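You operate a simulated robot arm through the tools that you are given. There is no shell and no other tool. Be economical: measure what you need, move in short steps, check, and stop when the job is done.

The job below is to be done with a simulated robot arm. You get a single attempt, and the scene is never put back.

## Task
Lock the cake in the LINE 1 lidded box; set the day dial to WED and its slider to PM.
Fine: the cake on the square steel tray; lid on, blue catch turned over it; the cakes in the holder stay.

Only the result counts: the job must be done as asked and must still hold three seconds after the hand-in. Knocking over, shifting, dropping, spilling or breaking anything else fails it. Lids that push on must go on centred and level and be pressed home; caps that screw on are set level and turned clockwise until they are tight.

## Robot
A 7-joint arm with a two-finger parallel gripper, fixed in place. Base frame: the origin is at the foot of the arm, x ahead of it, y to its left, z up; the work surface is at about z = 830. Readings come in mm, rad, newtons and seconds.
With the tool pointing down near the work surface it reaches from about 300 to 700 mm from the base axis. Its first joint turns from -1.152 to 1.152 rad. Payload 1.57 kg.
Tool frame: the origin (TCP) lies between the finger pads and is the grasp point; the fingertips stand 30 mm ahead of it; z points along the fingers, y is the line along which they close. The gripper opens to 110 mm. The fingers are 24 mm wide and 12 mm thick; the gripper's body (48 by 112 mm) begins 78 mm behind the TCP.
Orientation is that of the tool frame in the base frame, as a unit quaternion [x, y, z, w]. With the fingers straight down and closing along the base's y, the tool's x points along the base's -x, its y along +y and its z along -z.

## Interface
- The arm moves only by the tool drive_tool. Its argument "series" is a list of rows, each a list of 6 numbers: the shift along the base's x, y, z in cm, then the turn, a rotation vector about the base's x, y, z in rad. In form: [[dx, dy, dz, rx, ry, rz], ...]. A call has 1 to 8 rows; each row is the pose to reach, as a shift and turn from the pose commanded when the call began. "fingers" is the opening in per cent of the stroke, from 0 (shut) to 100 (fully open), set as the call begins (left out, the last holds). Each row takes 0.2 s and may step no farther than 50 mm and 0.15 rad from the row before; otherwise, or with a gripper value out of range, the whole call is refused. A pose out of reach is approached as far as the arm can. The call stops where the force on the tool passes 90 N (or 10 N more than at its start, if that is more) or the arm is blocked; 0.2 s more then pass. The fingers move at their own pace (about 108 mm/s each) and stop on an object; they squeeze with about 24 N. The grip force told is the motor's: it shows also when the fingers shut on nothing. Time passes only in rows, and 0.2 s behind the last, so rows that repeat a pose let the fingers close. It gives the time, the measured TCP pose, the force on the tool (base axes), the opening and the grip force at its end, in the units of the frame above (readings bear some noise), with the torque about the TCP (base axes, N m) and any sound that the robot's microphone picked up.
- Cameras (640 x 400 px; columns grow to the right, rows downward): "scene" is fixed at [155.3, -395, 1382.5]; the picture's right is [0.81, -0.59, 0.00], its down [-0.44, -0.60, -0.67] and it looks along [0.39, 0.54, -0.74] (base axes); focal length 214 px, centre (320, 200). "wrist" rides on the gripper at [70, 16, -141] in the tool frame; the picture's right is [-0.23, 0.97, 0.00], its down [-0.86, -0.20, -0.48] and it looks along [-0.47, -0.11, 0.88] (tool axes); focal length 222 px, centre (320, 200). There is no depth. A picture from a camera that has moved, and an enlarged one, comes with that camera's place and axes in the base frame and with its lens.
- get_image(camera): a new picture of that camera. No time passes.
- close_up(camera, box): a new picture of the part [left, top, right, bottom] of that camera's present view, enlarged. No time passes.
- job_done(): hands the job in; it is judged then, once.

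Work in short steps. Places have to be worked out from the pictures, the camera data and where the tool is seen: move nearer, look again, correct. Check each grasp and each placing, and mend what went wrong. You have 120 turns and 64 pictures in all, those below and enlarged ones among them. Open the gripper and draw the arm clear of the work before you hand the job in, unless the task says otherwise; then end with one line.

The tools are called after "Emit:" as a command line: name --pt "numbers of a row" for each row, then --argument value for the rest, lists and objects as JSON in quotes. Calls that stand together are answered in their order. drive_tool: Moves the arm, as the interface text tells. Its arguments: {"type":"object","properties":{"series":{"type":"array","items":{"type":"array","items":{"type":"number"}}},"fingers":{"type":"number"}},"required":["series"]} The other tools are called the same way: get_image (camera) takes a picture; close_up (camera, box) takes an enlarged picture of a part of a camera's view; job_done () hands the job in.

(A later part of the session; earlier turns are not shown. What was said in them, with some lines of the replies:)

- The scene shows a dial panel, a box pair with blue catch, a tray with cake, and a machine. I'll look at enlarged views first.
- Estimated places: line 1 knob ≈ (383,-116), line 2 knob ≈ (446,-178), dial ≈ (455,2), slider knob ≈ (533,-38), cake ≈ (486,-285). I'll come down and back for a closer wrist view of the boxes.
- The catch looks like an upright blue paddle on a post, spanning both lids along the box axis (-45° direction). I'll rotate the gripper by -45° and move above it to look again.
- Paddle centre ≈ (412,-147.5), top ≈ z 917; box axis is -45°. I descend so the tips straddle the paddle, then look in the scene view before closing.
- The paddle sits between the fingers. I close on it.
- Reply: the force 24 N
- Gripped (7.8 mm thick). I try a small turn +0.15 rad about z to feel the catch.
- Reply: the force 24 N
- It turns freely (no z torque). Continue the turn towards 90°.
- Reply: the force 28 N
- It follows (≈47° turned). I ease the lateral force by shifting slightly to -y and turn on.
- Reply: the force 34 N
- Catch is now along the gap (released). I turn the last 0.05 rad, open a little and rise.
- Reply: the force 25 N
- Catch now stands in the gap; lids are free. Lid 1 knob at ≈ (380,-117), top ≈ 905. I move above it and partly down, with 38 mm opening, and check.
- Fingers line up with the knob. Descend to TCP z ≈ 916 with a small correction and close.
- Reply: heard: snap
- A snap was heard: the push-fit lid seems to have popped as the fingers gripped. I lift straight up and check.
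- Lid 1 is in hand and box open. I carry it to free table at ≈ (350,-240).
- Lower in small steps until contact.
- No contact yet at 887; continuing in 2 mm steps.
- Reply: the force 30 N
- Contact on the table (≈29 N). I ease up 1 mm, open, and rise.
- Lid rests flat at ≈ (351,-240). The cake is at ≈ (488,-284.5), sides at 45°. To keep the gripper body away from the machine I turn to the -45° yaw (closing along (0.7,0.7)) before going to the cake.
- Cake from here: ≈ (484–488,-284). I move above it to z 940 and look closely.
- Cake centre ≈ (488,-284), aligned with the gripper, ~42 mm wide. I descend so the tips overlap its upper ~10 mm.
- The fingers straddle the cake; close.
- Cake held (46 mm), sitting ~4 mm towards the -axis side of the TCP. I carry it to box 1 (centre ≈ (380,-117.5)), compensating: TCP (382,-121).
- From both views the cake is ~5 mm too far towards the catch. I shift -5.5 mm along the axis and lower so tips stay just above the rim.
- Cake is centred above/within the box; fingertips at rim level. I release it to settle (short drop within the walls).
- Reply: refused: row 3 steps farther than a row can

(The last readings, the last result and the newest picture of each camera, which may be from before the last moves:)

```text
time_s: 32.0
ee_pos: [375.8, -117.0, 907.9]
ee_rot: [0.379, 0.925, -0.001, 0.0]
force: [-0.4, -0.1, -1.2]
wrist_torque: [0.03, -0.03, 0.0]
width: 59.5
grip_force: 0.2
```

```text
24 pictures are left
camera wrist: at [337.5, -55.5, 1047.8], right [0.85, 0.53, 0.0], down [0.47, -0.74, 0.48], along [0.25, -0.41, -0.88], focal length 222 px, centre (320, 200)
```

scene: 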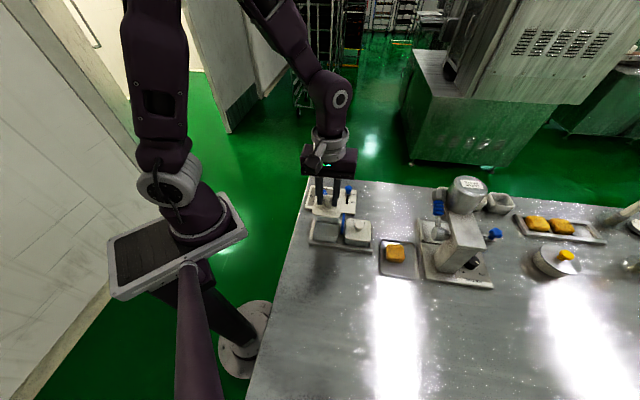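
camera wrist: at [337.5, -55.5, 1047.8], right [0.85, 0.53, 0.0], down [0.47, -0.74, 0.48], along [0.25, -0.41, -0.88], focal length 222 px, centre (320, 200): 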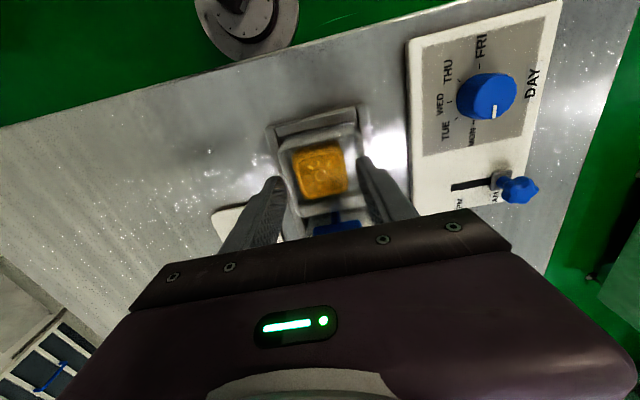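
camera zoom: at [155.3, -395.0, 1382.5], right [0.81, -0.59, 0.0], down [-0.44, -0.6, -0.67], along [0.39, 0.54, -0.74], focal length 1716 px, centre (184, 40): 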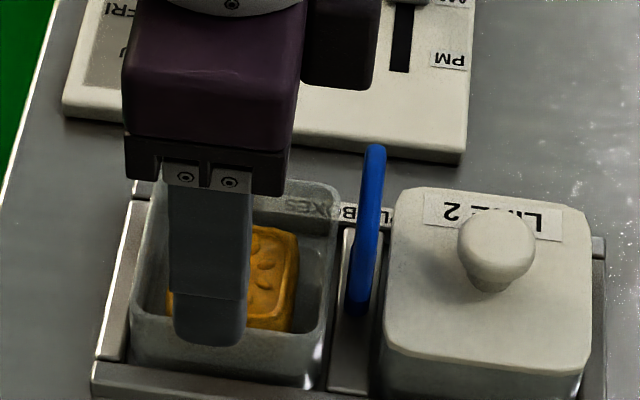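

Cake lies flat inside the box. Now fetch the lid: rise, turn back +90° to the yaw used before, and go back over the lid using the same commanded offsets so that it can be returned exactly.

Emit:
drive_tool --pt "0 0 4 0 0 0" --pt "0 0 8 0 0 0.14" --pt "0 0 11 0 0 0.28" --pt "-0.6 -3 11 0 0 0.42" --pt "-1.3 -6 11 0 0 0.56" --pt "-1.9 -9 11 0 0 0.7" --pt "-2.61 -12.39 11 0 0 0.84" --pt "-2.61 -12.39 11 0 0 0.98" --fingers 40

Emit:
drive_tool --pt "0 0 0 0 0 0.14" --pt "0 0 0 0 0 0.28" --pt "0 0 -3 0 0 0.42" --pt "0 0 -6 0 0 0.56" --pt "0 0 -9 0 0 0.59" --pt "0 0 -9 0 0 0.59"

Emit:
get_image --camera "wrist"

Emit:
close_up --camera "scene" --box '[300, 195, 380, 285]'

```text
time_s: 33.8
ee_pos: [350.6, -241.3, 1018.1]
ee_rot: [-0.101, 0.995, 0.0, 0.0]
force: [0.2, -0.5, 0.6]
wrist_torque: [0.01, 0.01, 0.01]
width: 44.0
grip_force: 0.1
```

```text
time_s: 35.2
ee_pos: [351.1, -240.4, 927.4]
ee_rot: [-0.385, 0.923, 0.0, 0.0]
force: [1.1, -0.2, -0.3]
wrist_torque: [0.03, 0.0, 0.02]
width: 43.6
grip_force: 0.1
```

```text
23 pictures are left
camera wrist: at [290.2, -277.9, 1067.8], right [-0.53, 0.85, 0.0], down [0.74, 0.47, 0.48], along [0.4, 0.25, -0.88], focal length 222 px, centre (320, 200)
```

wrist: 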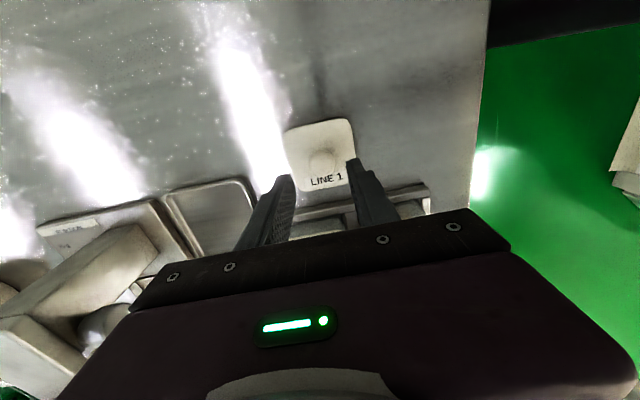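

```text
4.44 times, centred on (340, 240) of scene
camera zoom: at [155.3, -395.0, 1382.5], right [0.81, -0.59, 0.0], down [-0.44, -0.6, -0.67], along [0.39, 0.54, -0.74], focal length 953 px, centre (231, 22)
```

zoom: 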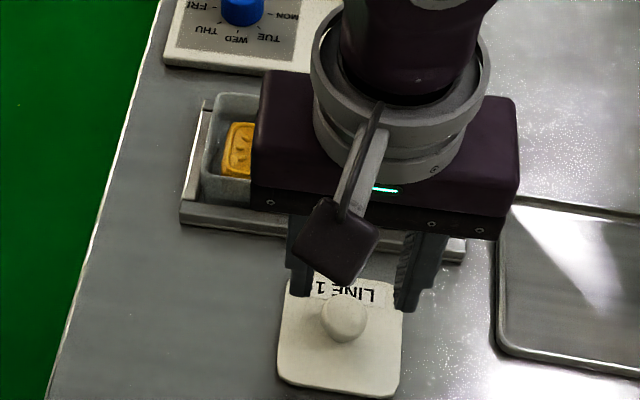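

Aligned over the lid. Descend 53 mm (same grip height as before), close and lift.

Emit:
drive_tool --pt "0 0 -3 0 0 0" --pt "0 0 -5.3 0 0 0" --pt "0 0 -5.3 0 0 0"

Emit:
drive_tool --pt "0 0 0 0 0 0" --pt "0 0 0 0 0 0" --pt "0 0 0 0 0 0" --fingers 0

Emit:
drive_tool --pt "0 0 2 0 0 0" --pt "0 0 6 0 0 0" --pt "0 0 10 0 0 0" --pt "0 0 13 0 0 0" --pt "0 0 13 0 0 0"

```text
time_s: 36.0
ee_pos: [350.7, -241.5, 874.1]
ee_rot: [-0.386, 0.923, 0.001, 0.0]
force: [0.2, -0.1, 0.2]
wrist_torque: [0.02, 0.02, -0.01]
width: 44.3
grip_force: 0.1
```

```text
time_s: 36.8
ee_pos: [350.7, -242.1, 874.4]
ee_rot: [-0.384, 0.923, 0.001, -0.001]
force: [0.2, -0.3, -0.1]
wrist_torque: [-0.02, -0.01, 0.02]
width: 25.1
grip_force: 23.6
```

```text
time_s: 38.0
ee_pos: [351.4, -240.4, 1005.1]
ee_rot: [-0.386, 0.923, 0.0, 0.0]
force: [-0.5, -0.5, -0.6]
wrist_torque: [0.02, 0.01, -0.02]
width: 25.2
grip_force: 24.0
```

Lid held. Carry it back over box 1 (+28,+120 mm) and lower to 20 mm above seat for a check.

Emit:
drive_tool --pt "0.7 3 0 0 0 0" --pt "1.4 6 0 0 0 0" --pt "2.1 9 0 0 0 0" --pt "2.8 12 0 0 0 0" --pt "2.8 12 -4 0 0 0" --pt "2.8 12 -7.2 0 0 0" --pt "2.8 12 -7.2 0 0 0"

Emit:
close_up --camera "scene" --box '[307, 195, 367, 245]'

Emit:
close_up --camera "wrist" --box '[180, 80, 400, 240]'

```text
time_s: 39.6
ee_pos: [378.7, -120.8, 929.6]
ee_rot: [-0.386, 0.923, 0.0, -0.001]
force: [-0.9, 0.0, 0.8]
wrist_torque: [0.03, 0.0, -0.02]
width: 25.3
grip_force: 23.8
```

```text
8.00 times, centred on (337, 220) of scene
camera zoom: at [155.3, -395.0, 1382.5], right [0.81, -0.59, 0.0], down [-0.44, -0.6, -0.67], along [0.39, 0.54, -0.74], focal length 1716 px, centre (184, 40)
```

zoom: 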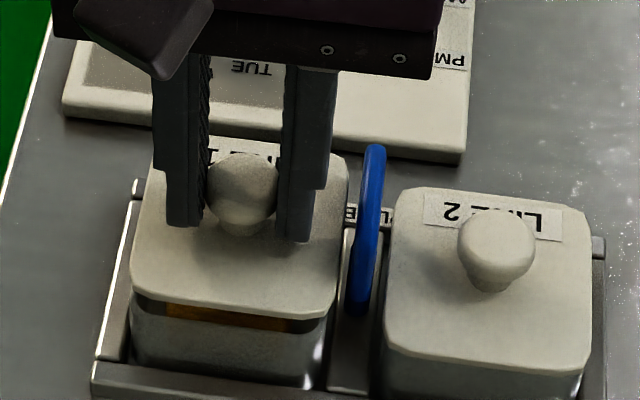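

```text
2.50 times, centred on (290, 160) of wrist
camera zoom: at [318.1, -159.2, 1070.6], right [-0.53, 0.85, 0.0], down [0.74, 0.47, 0.48], along [0.41, 0.25, -0.88], focal length 555 px, centre (395, 300)
```

zoom: 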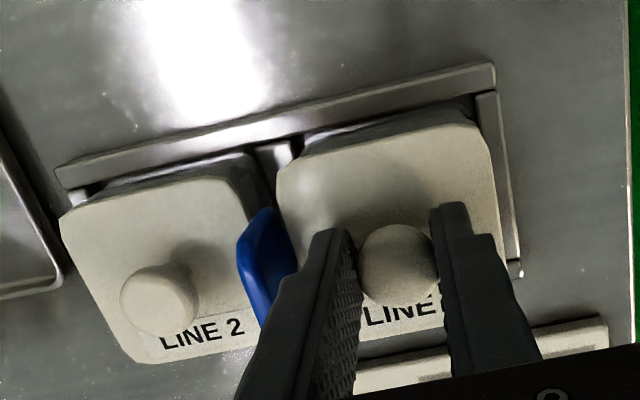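

Lid is centred and level above the box. Lower to the rim and press progressively.

Emit:
drive_tool --pt "0 0 -0.6 0 0 0" --pt "0 0 -1.2 0 0 0" --pt "0 0 -1.5 0 0 0" --pt "0 0 -1.75 0 0 0" --pt "0 0 -1.75 0 0 0"

```text
time_s: 40.8
ee_pos: [379.1, -120.1, 915.5]
ee_rot: [-0.385, 0.923, 0.0, 0.0]
force: [0.0, -0.6, -0.4]
wrist_torque: [-0.03, -0.01, 0.0]
width: 25.1
grip_force: 23.8
```

Emit:
drive_tool --pt "0 0 -0.2 0 0 0" --pt "0 0 -0.4 0 0 0" --pt "0 0 -0.4 0 0 0"

```text
time_s: 41.6
ee_pos: [379.9, -119.2, 911.6]
ee_rot: [-0.386, 0.923, -0.001, 0.001]
force: [-1.9, 4.4, 29.4]
wrist_torque: [0.2, -0.05, 0.02]
width: 25.4
grip_force: 23.9
heard: snap
```

Snap heard with 29 N. I press a little more to be sure it is home.

Emit:
drive_tool --pt "0 0 -0.1 0 0 0" --pt "0 0 -0.2 0 0 0" --pt "0 0 -0.2 0 0 0"

```text
time_s: 42.4
ee_pos: [379.1, -119.6, 910.0]
ee_rot: [-0.385, 0.923, 0.0, 0.0]
force: [2.6, 9.1, 26.1]
wrist_torque: [0.24, -0.1, 0.03]
width: 25.4
grip_force: 24.1
```

Now open in place, rise, and view the lid.

Emit:
drive_tool --pt "0 0 0 0 0 0" --pt "0 0 0 0 0 0" --pt "0 0 3 0 0 0" --pt "0 0 7 0 0 0" --pt "0 0 7 0 0 0" --fingers 36

Emit:
drive_tool --pt "0 0 0 0 0 0" --pt "0 0 -2 0 0 0" --pt "0 0 -3 0 0 0" --pt "0 0 -3 0 0 0" --fingers 0

Emit:
close_up --camera "scene" --box '[307, 195, 367, 245]'

```text
time_s: 43.6
ee_pos: [378.9, -122.2, 980.1]
ee_rot: [-0.385, 0.923, 0.001, 0.0]
force: [0.0, 0.6, 0.5]
wrist_torque: [0.04, -0.01, -0.01]
width: 39.5
grip_force: 0.1
```

```text
time_s: 44.6
ee_pos: [378.4, -121.2, 948.6]
ee_rot: [-0.385, 0.923, 0.0, 0.0]
force: [-0.1, -0.2, 0.5]
wrist_torque: [-0.02, 0.01, -0.01]
width: 0.1
grip_force: 21.3
```

```text
8.00 times, centred on (337, 220) of scene
camera zoom: at [155.3, -395.0, 1382.5], right [0.81, -0.59, 0.0], down [-0.44, -0.6, -0.67], along [0.39, 0.54, -0.74], focal length 1716 px, centre (184, 40)
```

zoom: 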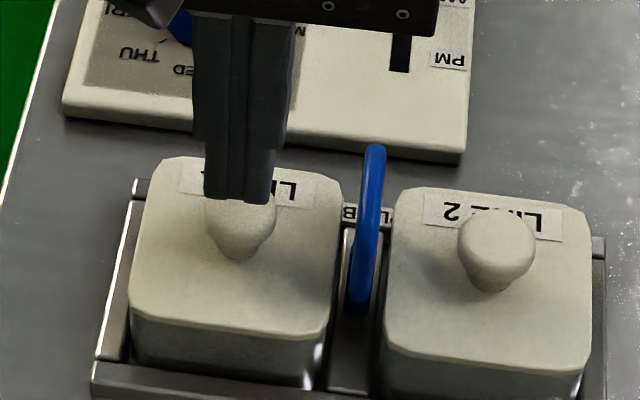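

Lid looks seated and level. I press the knob top with the shut fingers for certainty.

Emit:
drive_tool --pt "0 0 -0.4 0 0 0" --pt "0 0 -0.8 0 0 0" --pt "0 0 -1.1 0 0 0" --pt "0 0 -1.1 0 0 0"

```text
time_s: 45.6
ee_pos: [378.6, -119.7, 938.0]
ee_rot: [-0.384, 0.923, 0.0, 0.0]
force: [-0.2, -0.2, -0.2]
wrist_torque: [0.0, 0.01, 0.0]
width: 0.0
grip_force: 21.0
```

Emit:
drive_tool --pt "0 0 -0.2 0 0 0" --pt "0 0 -0.4 0 0 0" --pt "0 0 -0.5 0 0 0" --pt "0 0 -0.5 0 0 0"

```text
time_s: 46.6
ee_pos: [380.4, -120.5, 933.4]
ee_rot: [-0.385, 0.923, 0.0, 0.0]
force: [-1.1, -0.2, -0.6]
wrist_torque: [0.0, 0.01, -0.03]
width: 0.0
grip_force: 21.3
```

Emit:
drive_tool --pt "0 0 -0.2 0 0 0" --pt "0 0 -0.4 0 0 0" --pt "0 0 -0.4 0 0 0"

```text
time_s: 47.4
ee_pos: [379.8, -120.1, 930.2]
ee_rot: [-0.385, 0.923, 0.0, 0.001]
force: [-1.6, 0.7, 35.4]
wrist_torque: [0.09, 0.01, -0.01]
width: 0.2
grip_force: 21.0
```

Emit:
drive_tool --pt "0 0 -0.1 0 0 0" --pt "0 0 -0.15 0 0 0" --pt "0 0 -0.15 0 0 0"

```text
time_s: 48.1
ee_pos: [379.1, -120.4, 929.4]
ee_rot: [-0.385, 0.923, -0.002, 0.001]
force: [-7.9, 6.3, 36.1]
wrist_torque: [0.25, 0.21, -0.01]
width: 0.0
grip_force: 21.2
stopped in row 3: the force on the tool passed its limit at 92 N (the readings are from after the stop); the commanded pose is now the measured one
```

92 N reached with no movement: the lid is home. Now rise and move above the catch at ≈ (413,-150) with the fingers closing across the paddle.

Emit:
drive_tool --pt "0 0 3 0 0 0" --pt "0 0 6 0 0 0" --pt "1.7 -1.5 6 0 0 0" --pt "3.35 -3.0 6 0 0 0" --pt "3.35 -3.0 3 0 0 0" --pt "3.35 -3.0 3 0 0 0" --fingers 24

Emit:
close_up --camera "wrist" --box '[200, 80, 440, 240]'

```text
time_s: 49.5
ee_pos: [413.6, -150.6, 958.6]
ee_rot: [-0.385, 0.923, -0.001, 0.001]
force: [0.3, 0.4, -0.2]
wrist_torque: [-0.01, -0.01, 0.01]
width: 26.6
grip_force: 0.1
```

```text
2.50 times, centred on (320, 160) of wrist
camera zoom: at [352.6, -188.2, 1099.6], right [-0.53, 0.85, 0.0], down [0.74, 0.47, 0.48], along [0.41, 0.25, -0.88], focal length 555 px, centre (320, 300)
```

zoom: 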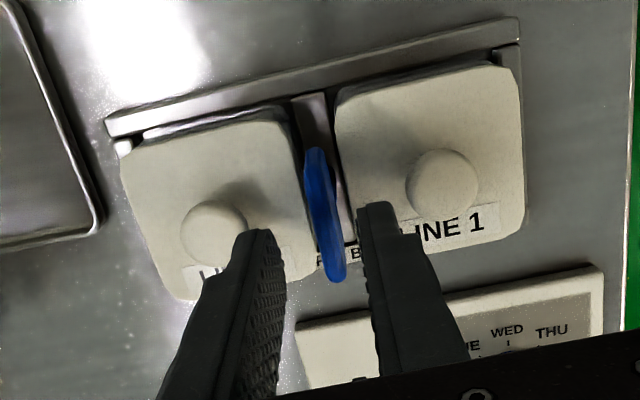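

The paddle is between the fingers. Descend and close.

Emit:
drive_tool --pt "0 0 -2 0 0 0" --pt "0 0 -3.3 0 0 0" --pt "0 0 -3.3 0 0 0"

Emit:
drive_tool --pt "0 0 0 0 0 0" --pt "0 0 0 0 0 0" --fingers 0

```text
time_s: 50.3
ee_pos: [415.0, -151.2, 926.1]
ee_rot: [-0.384, 0.923, -0.003, 0.001]
force: [-0.2, -0.2, -0.5]
wrist_torque: [-0.01, -0.03, 0.0]
width: 26.3
grip_force: 0.0
```

```text
time_s: 50.9
ee_pos: [413.4, -148.9, 926.8]
ee_rot: [-0.385, 0.923, -0.001, 0.0]
force: [-7.8, 11.4, 2.0]
wrist_torque: [0.48, 0.18, -0.24]
width: 7.8
grip_force: 26.6
```

Gripped. Turn it back by -90°.

Emit:
drive_tool --pt "-0.07 0.1 0 0 0 -0.14" --pt "-0.07 0.1 0 0 0 -0.28" --pt "-0.07 0.1 0 0 0 -0.42" --pt "-0.07 0.1 0 0 0 -0.56" --pt "-0.07 0.1 0 0 0 -0.7"

```text
time_s: 52.1
ee_pos: [413.3, -148.0, 925.5]
ee_rot: [-0.044, 0.999, -0.003, 0.001]
force: [1.2, 21.4, 22.9]
wrist_torque: [0.69, 0.0, 0.04]
width: 8.0
grip_force: 26.5
```

Emit:
drive_tool --pt "0 0.1 0 0 0 -0.14" --pt "0 0.1 0 0 0 -0.28" --pt "0 0.1 0 0 0 -0.42" --pt "0 0.1 0 0 0 -0.56" --pt "0 0.1 0 0 0 -0.7" --pt "0 0.1 0 0 0 -0.83" --pt "0 0.1 0 0 0 -0.87"

Emit:
close_up --camera "scene" --box '[307, 195, 367, 245]'

```text
time_s: 53.7
ee_pos: [413.7, -147.8, 926.2]
ee_rot: [0.381, 0.924, -0.002, 0.001]
force: [20.9, 20.8, -10.4]
wrist_torque: [0.03, -1.16, 0.01]
width: 7.9
grip_force: 26.9
```

```text
8.00 times, centred on (337, 220) of scene
camera zoom: at [155.9, -394.5, 1382.6], right [0.81, -0.59, 0.0], down [-0.44, -0.6, -0.67], along [0.39, 0.54, -0.74], focal length 1716 px, centre (184, 40)
```

zoom: 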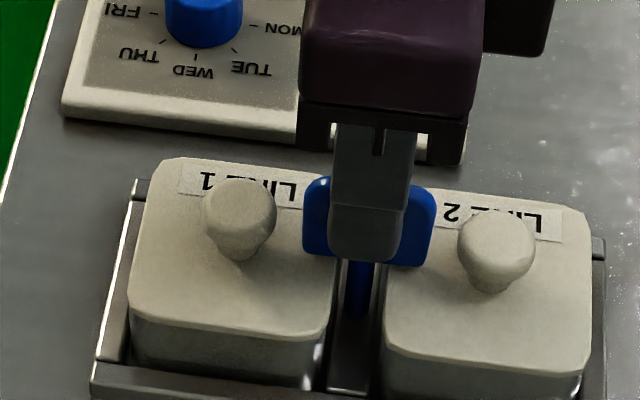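

Catch is back across both lids. Relieve the side force, open and rise to 1020.

Emit:
drive_tool --pt "0.1 0.1 0 0 0 0" --pt "0.1 0.1 0 0 0 0"

Emit:
drive_tool --pt "0 0 0 0 0 0" --pt "0 0 0 0 0 0" --pt "0 0 4 0 0 0" --pt "0 0 8 0 0 0" --pt "0 0 10 0 0 0" --pt "0 0 10 0 0 0" --fingers 36

Emit:
close_up --camera "scene" --box '[300, 175, 380, 250]'

Emit:
close_up --camera "wrist" --box '[250, 0, 490, 200]'

```text
time_s: 54.3
ee_pos: [413.0, -147.4, 926.1]
ee_rot: [0.38, 0.925, -0.002, -0.001]
force: [16.4, 7.9, -19.0]
wrist_torque: [-0.09, -0.84, 0.02]
width: 7.8
grip_force: 26.8
```

```text
time_s: 55.7
ee_pos: [413.6, -144.6, 1027.1]
ee_rot: [0.38, 0.925, -0.002, 0.001]
force: [0.0, 0.0, -0.2]
wrist_torque: [0.02, -0.02, 0.02]
width: 39.7
grip_force: 0.1
```

```text
5.33 times, centred on (340, 212) of scene
camera zoom: at [155.3, -395.0, 1382.5], right [0.81, -0.59, 0.0], down [-0.44, -0.6, -0.67], along [0.39, 0.54, -0.74], focal length 1144 px, centre (213, 133)
```

zoom: 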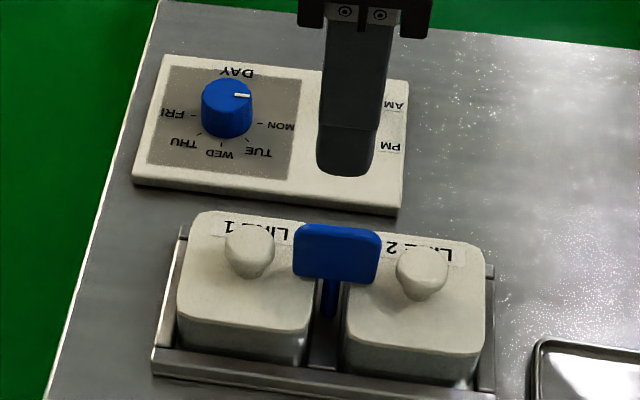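

```text
2.00 times, centred on (370, 100) of wrist
camera zoom: at [374.6, -84.0, 1166.9], right [0.85, 0.53, 0.0], down [0.47, -0.74, 0.48], along [0.25, -0.41, -0.88], focal length 444 px, centre (220, 400)
```

zoom: 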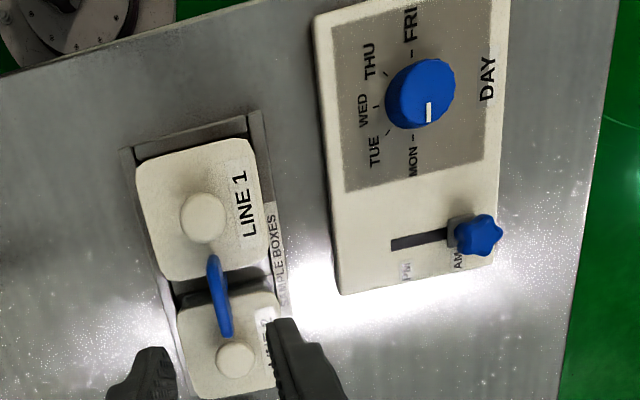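

Lid and catch are right. Next the dial: centre ≈ (453.5,2.8), mark at MON (+axis), WED lies at -n, i.e. a 90° clockwise turn from above. I return to yaw +45 so the turn ends at -45, and go over the dial.

Emit:
drive_tool --pt "0 3 0 0 0 0.14" --pt "1 6 0 0 0 0.28" --pt "2 9 0 0 0 0.42" --pt "3 12 0 0 0 0.56" --pt "4 14.75 0 0 0 0.7" --pt "4 14.75 0 0 0 0.84" --pt "4 14.75 0 0 0 0.98" --pt "4 14.75 0 0 0 1.12" --fingers 55

Emit:
drive_tool --pt "0 0 -2 0 0 0.14" --pt "0 0 -4 0 0 0.28" --pt "0 0 -7 0 0 0.42" --pt "0 0 -9 0 0 0.45" --pt "0 0 -9 0 0 0.45"

Emit:
close_up --camera "wrist" --box '[200, 70, 440, 230]'

Emit:
close_up --camera "scene" --box '[290, 160, 386, 230]'

```text
time_s: 57.5
ee_pos: [452.8, 0.7, 1026.0]
ee_rot: [-0.17, 0.985, -0.002, 0.001]
force: [0.9, 0.5, 0.0]
wrist_torque: [0.0, 0.01, 0.02]
width: 60.6
grip_force: 0.1
```

```text
time_s: 58.7
ee_pos: [453.3, 0.2, 936.8]
ee_rot: [-0.384, 0.923, -0.002, 0.002]
force: [-0.4, -0.4, 1.1]
wrist_torque: [0.0, 0.03, -0.01]
width: 60.8
grip_force: 0.0
```

```text
2.50 times, centred on (320, 150) of wrist
camera zoom: at [391.2, -37.5, 1076.5], right [-0.53, 0.85, 0.0], down [0.74, 0.47, 0.48], along [0.41, 0.25, -0.88], focal length 555 px, centre (320, 325)
```

zoom: 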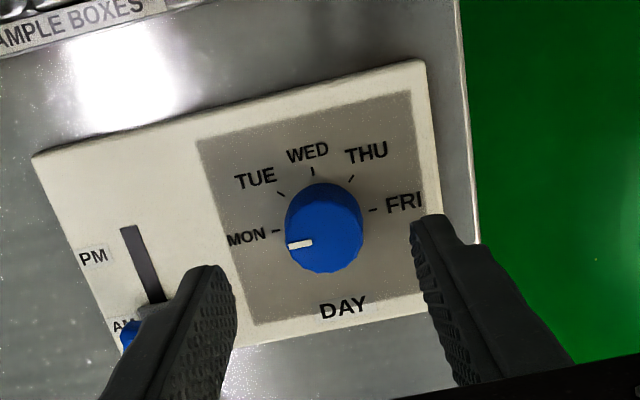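

```text
5.71 times, centred on (338, 195) of scene
camera zoom: at [155.3, -395.0, 1382.5], right [0.81, -0.59, 0.0], down [-0.44, -0.6, -0.67], along [0.39, 0.54, -0.74], focal length 1226 px, centre (217, 229)
```

zoom: 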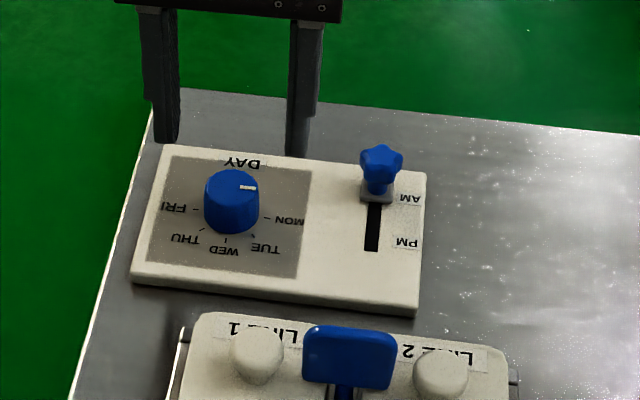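

Dial centre confirmed ≈ (454,2.7). Descend to TCP z ≈ 883 and grip it.

Emit:
drive_tool --pt "0.05 0.2 -2 0 0 0" --pt "0.05 0.2 -4 0 0 0" --pt "0.05 0.2 -5.4 0 0 0" --pt "0.05 0.2 -5.4 0 0 0"

Emit:
drive_tool --pt "0 0 0 0 0 0" --pt "0 0 0 0 0 0" --pt "0 0 0 0 0 0" --fingers 0

```text
time_s: 59.7
ee_pos: [453.9, 1.9, 882.1]
ee_rot: [-0.385, 0.923, -0.002, 0.002]
force: [0.9, -0.2, -0.3]
wrist_torque: [-0.04, 0.04, -0.01]
width: 60.4
grip_force: 0.1
```

```text
time_s: 60.5
ee_pos: [453.5, 2.2, 881.3]
ee_rot: [-0.385, 0.923, -0.002, 0.002]
force: [2.4, -2.5, -6.3]
wrist_torque: [0.03, -0.19, -0.06]
width: 31.5
grip_force: 40.5
```

Gripped (31.5 mm). Turn clockwise -90° in steps.

Emit:
drive_tool --pt "0 0 0 0 0 -0.13" --pt "0 0 0 0 0 -0.26" --pt "0 0 0 0 0 -0.39" --pt "0 0 0 0 0 -0.52" --pt "0 0 0 0 0 -0.65" --pt "0 0 0 0 0 -0.79"

Emit:
drive_tool --pt "0 0 0 0 0 -0.13" --pt "0 0 0 0 0 -0.26" --pt "0 0 0 0 0 -0.39" --pt "0 0 0 0 0 -0.52" --pt "0 0 0 0 0 -0.65" --pt "0 0 0 0 0 -0.78" --pt "0 0 0 0 0 -0.78"

Emit:
close_up --camera "wrist" --box '[200, 70, 440, 230]'

```text
time_s: 61.9
ee_pos: [452.7, 3.5, 882.7]
ee_rot: [0.0, 1.0, -0.002, 0.001]
force: [-3.4, 19.7, -11.6]
wrist_torque: [0.67, -0.55, 0.07]
width: 31.8
grip_force: 40.3
```

```text
time_s: 63.5
ee_pos: [456.7, 4.3, 882.0]
ee_rot: [0.38, 0.925, -0.001, 0.002]
force: [15.7, 31.6, -8.1]
wrist_torque: [0.65, -0.64, 0.01]
width: 31.3
grip_force: 39.6
```

```text
2.50 times, centred on (320, 150) of wrist
camera zoom: at [417.0, 65.1, 1022.2], right [0.85, 0.53, 0.0], down [0.47, -0.74, 0.48], along [0.26, -0.41, -0.88], focal length 555 px, centre (320, 325)
```

zoom: 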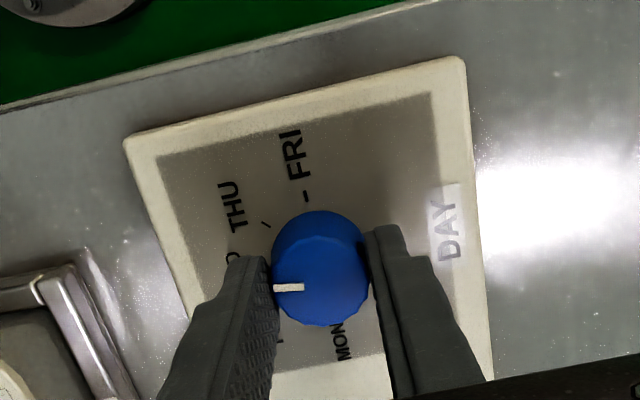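

The mark now points to the WED side. Relieve side force, open, rise, and check.

Emit:
drive_tool --pt "0.1 0.2 0 0 0 0" --pt "0.1 0.2 0 0 0 0"

Emit:
drive_tool --pt "0 0 0 0 0 0" --pt "0 0 0 0 0 0" --pt "0 0 4 0 0 0" --pt "0 0 8 0 0 0" --pt "0 0 12 0 0 0" --pt "0 0 12 0 0 0" --fingers 55

Emit:
close_up --camera "wrist" --box '[220, 70, 460, 230]'

```text
time_s: 64.1
ee_pos: [456.2, 3.3, 882.5]
ee_rot: [0.38, 0.925, -0.002, 0.001]
force: [11.5, 17.5, 11.8]
wrist_torque: [0.39, -0.54, 0.03]
width: 31.6
grip_force: 40.5
```

```text
time_s: 65.5
ee_pos: [455.6, 4.7, 1003.0]
ee_rot: [0.38, 0.925, -0.003, 0.0]
force: [0.6, -0.4, -0.2]
wrist_torque: [-0.04, 0.03, 0.0]
width: 60.6
grip_force: 0.0
```

```text
2.50 times, centred on (340, 150) of wrist
camera zoom: at [417.0, 66.2, 1142.2], right [0.85, 0.53, 0.0], down [0.47, -0.74, 0.48], along [0.25, -0.41, -0.88], focal length 555 px, centre (270, 325)
```

zoom: 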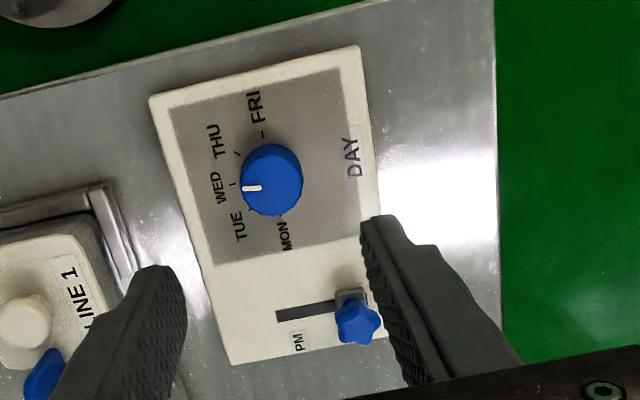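

The mark may be slightly past WED; I zoom in to judge.

Emit:
close_up --camera "wrist" --box '[295, 110, 345, 165]'

Emit:
close_up --camera "scene" --box '[308, 178, 340, 208]'

```text
7.27 times, centred on (320, 138) of wrist
camera zoom: at [417.0, 66.2, 1142.2], right [0.85, 0.53, 0.0], down [0.47, -0.74, 0.48], along [0.25, -0.41, -0.88], focal length 1615 px, centre (320, 654)
```

zoom: 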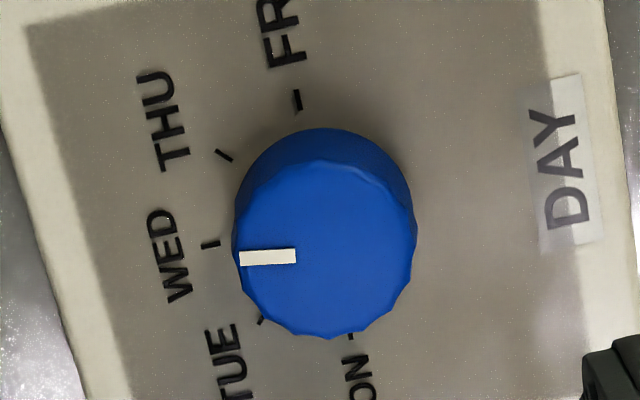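

```text
13.33 times, centred on (324, 193) of scene
camera zoom: at [155.3, -395.0, 1382.5], right [0.81, -0.59, 0.0], down [-0.44, -0.6, -0.67], along [0.39, 0.54, -0.74], focal length 2860 px, centre (267, 293)
```

zoom: 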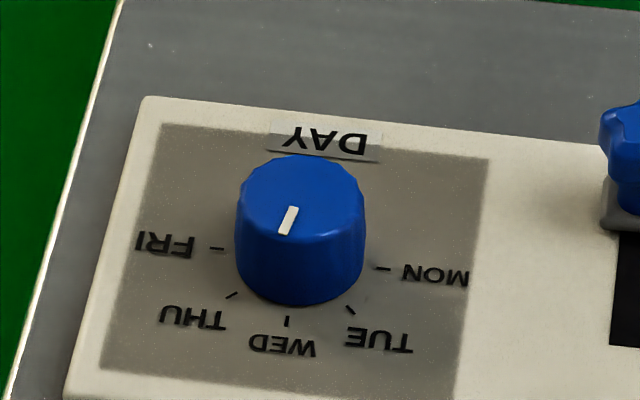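

Mark sits ~8° past WED towards THU. Regrip at the same pose and turn back +0.14 rad.

Emit:
drive_tool --pt "0 0 -4 0 0 0" --pt "0 0 -8 0 0 0" --pt "0 0 -12 0 0 0" --pt "0 0 -12 0 0 0"

Emit:
drive_tool --pt "0 0 0 0 0 0" --pt "0 0 0 0 0 0" --pt "0 0 0 0 0 0" --fingers 0

Emit:
drive_tool --pt "0 0 0 0 0 0.07" --pt "0 0 0 0 0 0.14" --pt "0 0 0 0 0 0.14"

Emit:
drive_tool --pt "0 0 0 0 0 0" --pt "0 0 0 0 0 0" --pt "0 0 4 0 0 0" --pt "0 0 8 0 0 0" --pt "0 0 12 0 0 0" --pt "0 0 12 0 0 0" --fingers 55

Emit:
close_up --camera "wrist" --box '[295, 110, 345, 165]'

```text
time_s: 66.5
ee_pos: [455.4, 4.8, 882.3]
ee_rot: [0.381, 0.925, -0.003, -0.001]
force: [0.5, 0.5, 1.1]
wrist_torque: [-0.02, 0.02, 0.0]
width: 60.1
grip_force: 0.1
```

```text
time_s: 67.3
ee_pos: [454.1, 4.7, 883.2]
ee_rot: [0.38, 0.925, -0.002, -0.001]
force: [3.0, 4.5, -11.6]
wrist_torque: [-0.04, -0.39, 0.0]
width: 31.2
grip_force: 40.3
```

```text
time_s: 68.1
ee_pos: [455.4, 3.8, 882.2]
ee_rot: [0.314, 0.949, -0.002, -0.001]
force: [-2.9, -0.1, 17.8]
wrist_torque: [0.42, 0.76, 0.01]
width: 31.1
grip_force: 39.9
```

```text
time_s: 69.5
ee_pos: [454.9, 4.9, 1004.8]
ee_rot: [0.315, 0.949, -0.003, 0.0]
force: [0.8, 0.2, 0.1]
wrist_torque: [0.02, -0.01, -0.02]
width: 60.4
grip_force: 0.0
```

```text
7.27 times, centred on (320, 138) of wrist
camera zoom: at [408.0, 61.2, 1144.3], right [0.76, 0.65, 0.0], down [0.57, -0.67, 0.48], along [0.31, -0.37, -0.88], focal length 1615 px, centre (320, 654)
```

zoom: 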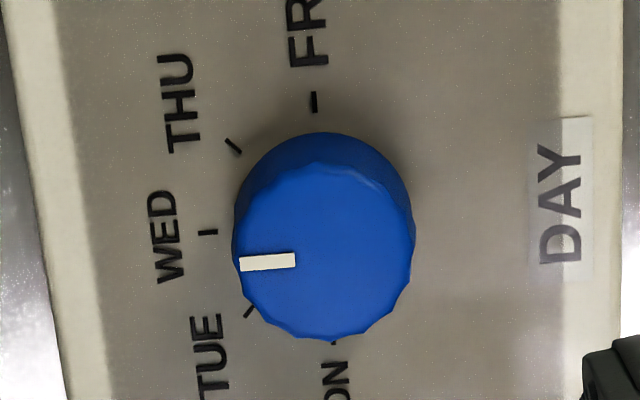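

Mark now aims at WED. Next the slider knob ≈ (534,-34,872): turn back -0.14 rad, move over it, and look.

Emit:
drive_tool --pt "2.6 -1.3 0 0 0 -0.07" --pt "5.2 -2.6 0 0 0 -0.14" --pt "7.9 -3.9 0 0 0 -0.14" --pt "7.9 -3.9 -4 0 0 -0.14" --pt "7.9 -3.9 -6.5 0 0 -0.14" --pt "7.9 -3.9 -6.5 0 0 -0.14" --fingers 50

Emit:
close_up --camera "wrist" --box '[220, 70, 460, 230]'

```text
time_s: 70.9
ee_pos: [533.8, -33.9, 939.0]
ee_rot: [0.381, 0.925, -0.002, 0.0]
force: [-0.1, 0.7, 0.1]
wrist_torque: [0.01, -0.02, 0.0]
width: 54.9
grip_force: 0.1
```

```text
2.50 times, centred on (340, 150) of wrist
camera zoom: at [496.0, 27.4, 1078.3], right [0.85, 0.53, 0.0], down [0.47, -0.74, 0.48], along [0.25, -0.41, -0.88], focal length 555 px, centre (270, 325)
```

zoom: 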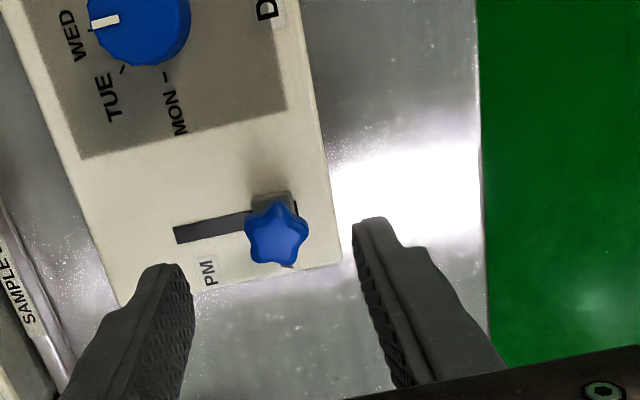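

Star knob at ≈ (535,-33). Descend with tips at ≈ 858 and grip.

Emit:
drive_tool --pt "0.1 0.1 -2.5 0 0 0" --pt "0.1 0.1 -5.1 0 0 0" --pt "0.1 0.1 -5.1 0 0 0"

Emit:
drive_tool --pt "0 0 0 0 0 0" --pt "0 0 0 0 0 0" --pt "0 0 0 0 0 0" --fingers 0

```text
time_s: 71.7
ee_pos: [535.0, -33.0, 884.8]
ee_rot: [0.38, 0.925, -0.002, 0.001]
force: [-1.0, -0.7, -0.8]
wrist_torque: [-0.02, -0.02, 0.0]
width: 55.3
grip_force: 0.1
```

```text
time_s: 72.5
ee_pos: [535.5, -33.4, 885.8]
ee_rot: [0.381, 0.925, -0.002, 0.001]
force: [-0.1, -0.5, -2.2]
wrist_torque: [0.0, -0.07, -0.03]
width: 23.1
grip_force: 35.1
```

Gripped (23 mm). Slide along the slot direction (-0.69,-0.72) by 30 mm first.

Emit:
drive_tool --pt "-0.5 -0.52 0 0 0 0" --pt "-1.0 -1.05 0 0 0 0" --pt "-1.5 -1.57 0 0 0 0" --pt "-2.05 -2.15 0 0 0 0" --pt "-2.05 -2.15 0 0 0 0"

Emit:
close_up --camera "scene" --box '[325, 175, 373, 215]'

```text
time_s: 73.7
ee_pos: [513.5, -55.1, 885.8]
ee_rot: [0.38, 0.925, -0.002, -0.001]
force: [-5.6, 4.0, -25.5]
wrist_torque: [0.25, 0.08, -0.05]
width: 22.9
grip_force: 35.6
```

```text
10.00 times, centred on (349, 195) of scene
camera zoom: at [155.6, -394.9, 1382.5], right [0.81, -0.59, 0.0], down [-0.44, -0.6, -0.67], along [0.39, 0.54, -0.74], focal length 2145 px, centre (30, 250)
```

zoom: 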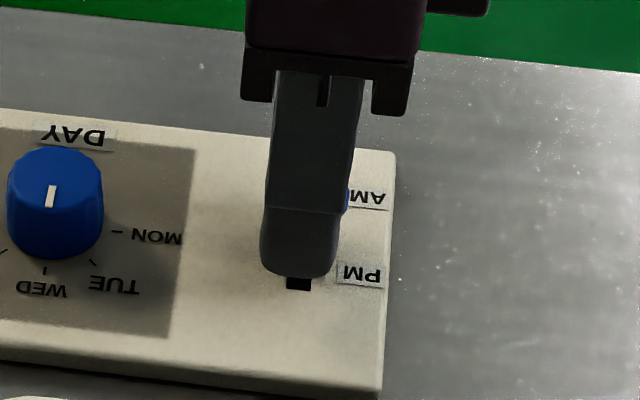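

It slides. Continue in 3 mm steps until the stop.

Emit:
drive_tool --pt "-0.2 -0.21 0 0 0 0" --pt "-0.4 -0.42 0 0 0 0" --pt "-0.4 -0.42 0 0 0 0"

Emit:
drive_tool --pt "-0.2 -0.21 0 0 0 0" --pt "-0.2 -0.21 0 0 0 0"

```text
time_s: 74.5
ee_pos: [510.6, -59.2, 885.7]
ee_rot: [0.38, 0.925, -0.003, -0.001]
force: [-5.1, 10.8, -27.7]
wrist_torque: [0.15, -0.03, -0.03]
width: 23.1
grip_force: 35.7
```

```text
time_s: 75.1
ee_pos: [509.9, -60.5, 885.8]
ee_rot: [0.379, 0.925, -0.001, 0.001]
force: [6.4, 26.0, -26.6]
wrist_torque: [0.38, -0.12, 0.08]
width: 22.8
grip_force: 35.4
```

Emit:
drive_tool --pt "-0.15 -0.15 0 0 0 0" --pt "-0.15 -0.15 0 0 0 0"

```text
time_s: 75.7
ee_pos: [508.2, -61.2, 885.9]
ee_rot: [0.379, 0.925, 0.0, 0.001]
force: [17.8, 31.4, -17.6]
wrist_torque: [0.5, -0.36, 0.12]
width: 23.1
grip_force: 35.1
```

Force rises against the end stop (~35 N). I ease back the load, open and rise clear, then look.

Emit:
drive_tool --pt "0.1 0.1 0 0 0 0"

Emit:
drive_tool --pt "0 0 0 0 0 0" --pt "0 0 0 0 0 0" --pt "0 0 4 0 0 0" --pt "0 0 8 0 0 0" --pt "0 0 12 0 0 0" --pt "0 3 15 0 0 0" --pt "0 6 18 0 0 0" --pt "0 6 18 0 0 0" --fingers 45

Emit:
close_up --camera "scene" --box '[296, 175, 392, 255]'

Emit:
close_up --camera "wrist" --box '[160, 30, 400, 230]'

```text
time_s: 76.1
ee_pos: [509.2, -61.4, 886.2]
ee_rot: [0.38, 0.925, -0.001, -0.001]
force: [18.4, 29.6, -13.3]
wrist_torque: [0.44, -0.5, 0.07]
width: 23.0
grip_force: 35.3
```

```text
time_s: 77.9
ee_pos: [509.1, -4.3, 1067.0]
ee_rot: [0.381, 0.925, -0.002, 0.0]
force: [-0.7, -0.3, 0.3]
wrist_torque: [0.01, 0.01, 0.01]
width: 49.3
grip_force: 0.0
```

```text
5.00 times, centred on (344, 215) of scene
camera zoom: at [155.3, -395.0, 1382.5], right [0.81, -0.59, 0.0], down [-0.44, -0.6, -0.67], along [0.39, 0.54, -0.74], focal length 1072 px, centre (200, 125)
```

zoom: 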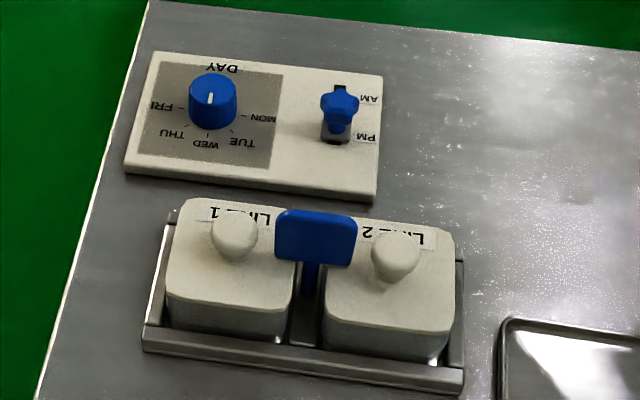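

```text
2.00 times, centred on (280, 130) of wrist
camera zoom: at [470.1, 58.0, 1207.0], right [0.85, 0.53, 0.0], down [0.47, -0.74, 0.48], along [0.25, -0.41, -0.88], focal length 444 px, centre (400, 340)
```

zoom: 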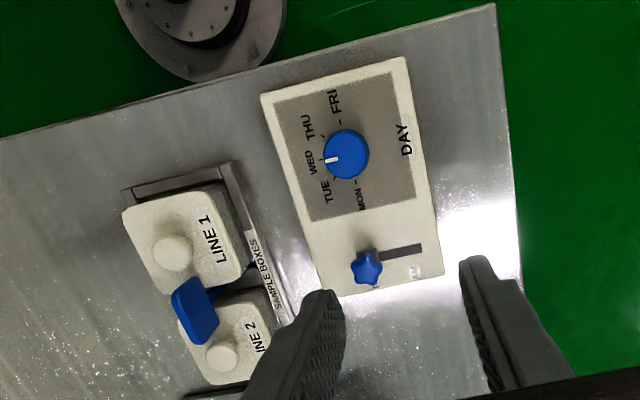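

Slider appears at PM, dial at WED, lid and catch on. One zoom on the slider's end position.

Emit:
close_up --camera "scene" --box '[335, 185, 359, 205]'

```text
16.00 times, centred on (347, 195) of scene
camera zoom: at [155.3, -395.0, 1382.5], right [0.81, -0.59, 0.0], down [-0.44, -0.6, -0.67], along [0.39, 0.54, -0.74], focal length 3432 px, centre (-112, 280)
```

zoom: 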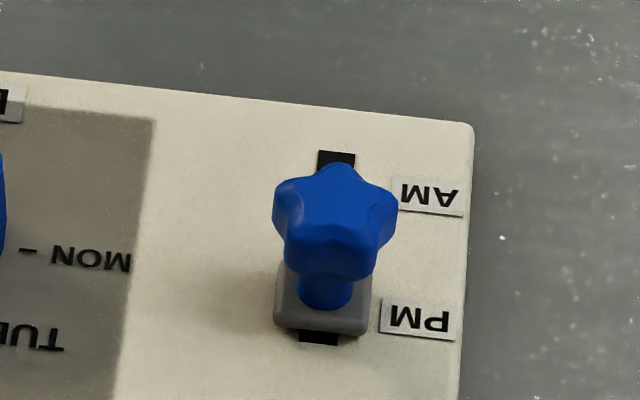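

The slider block is exactly level with the PM label, the dial is at WED, and lid and catch are in place; the arm is clear and the gripper is open. I hand in.

Emit:
job_done

```text
The job is handed in.
```

The cake from the steel tray is in the LINE 1 box with its lid pressed home and the blue catch turned over it; the dial is at WED, the slider at PM, and the cakes in the holder were not touched.
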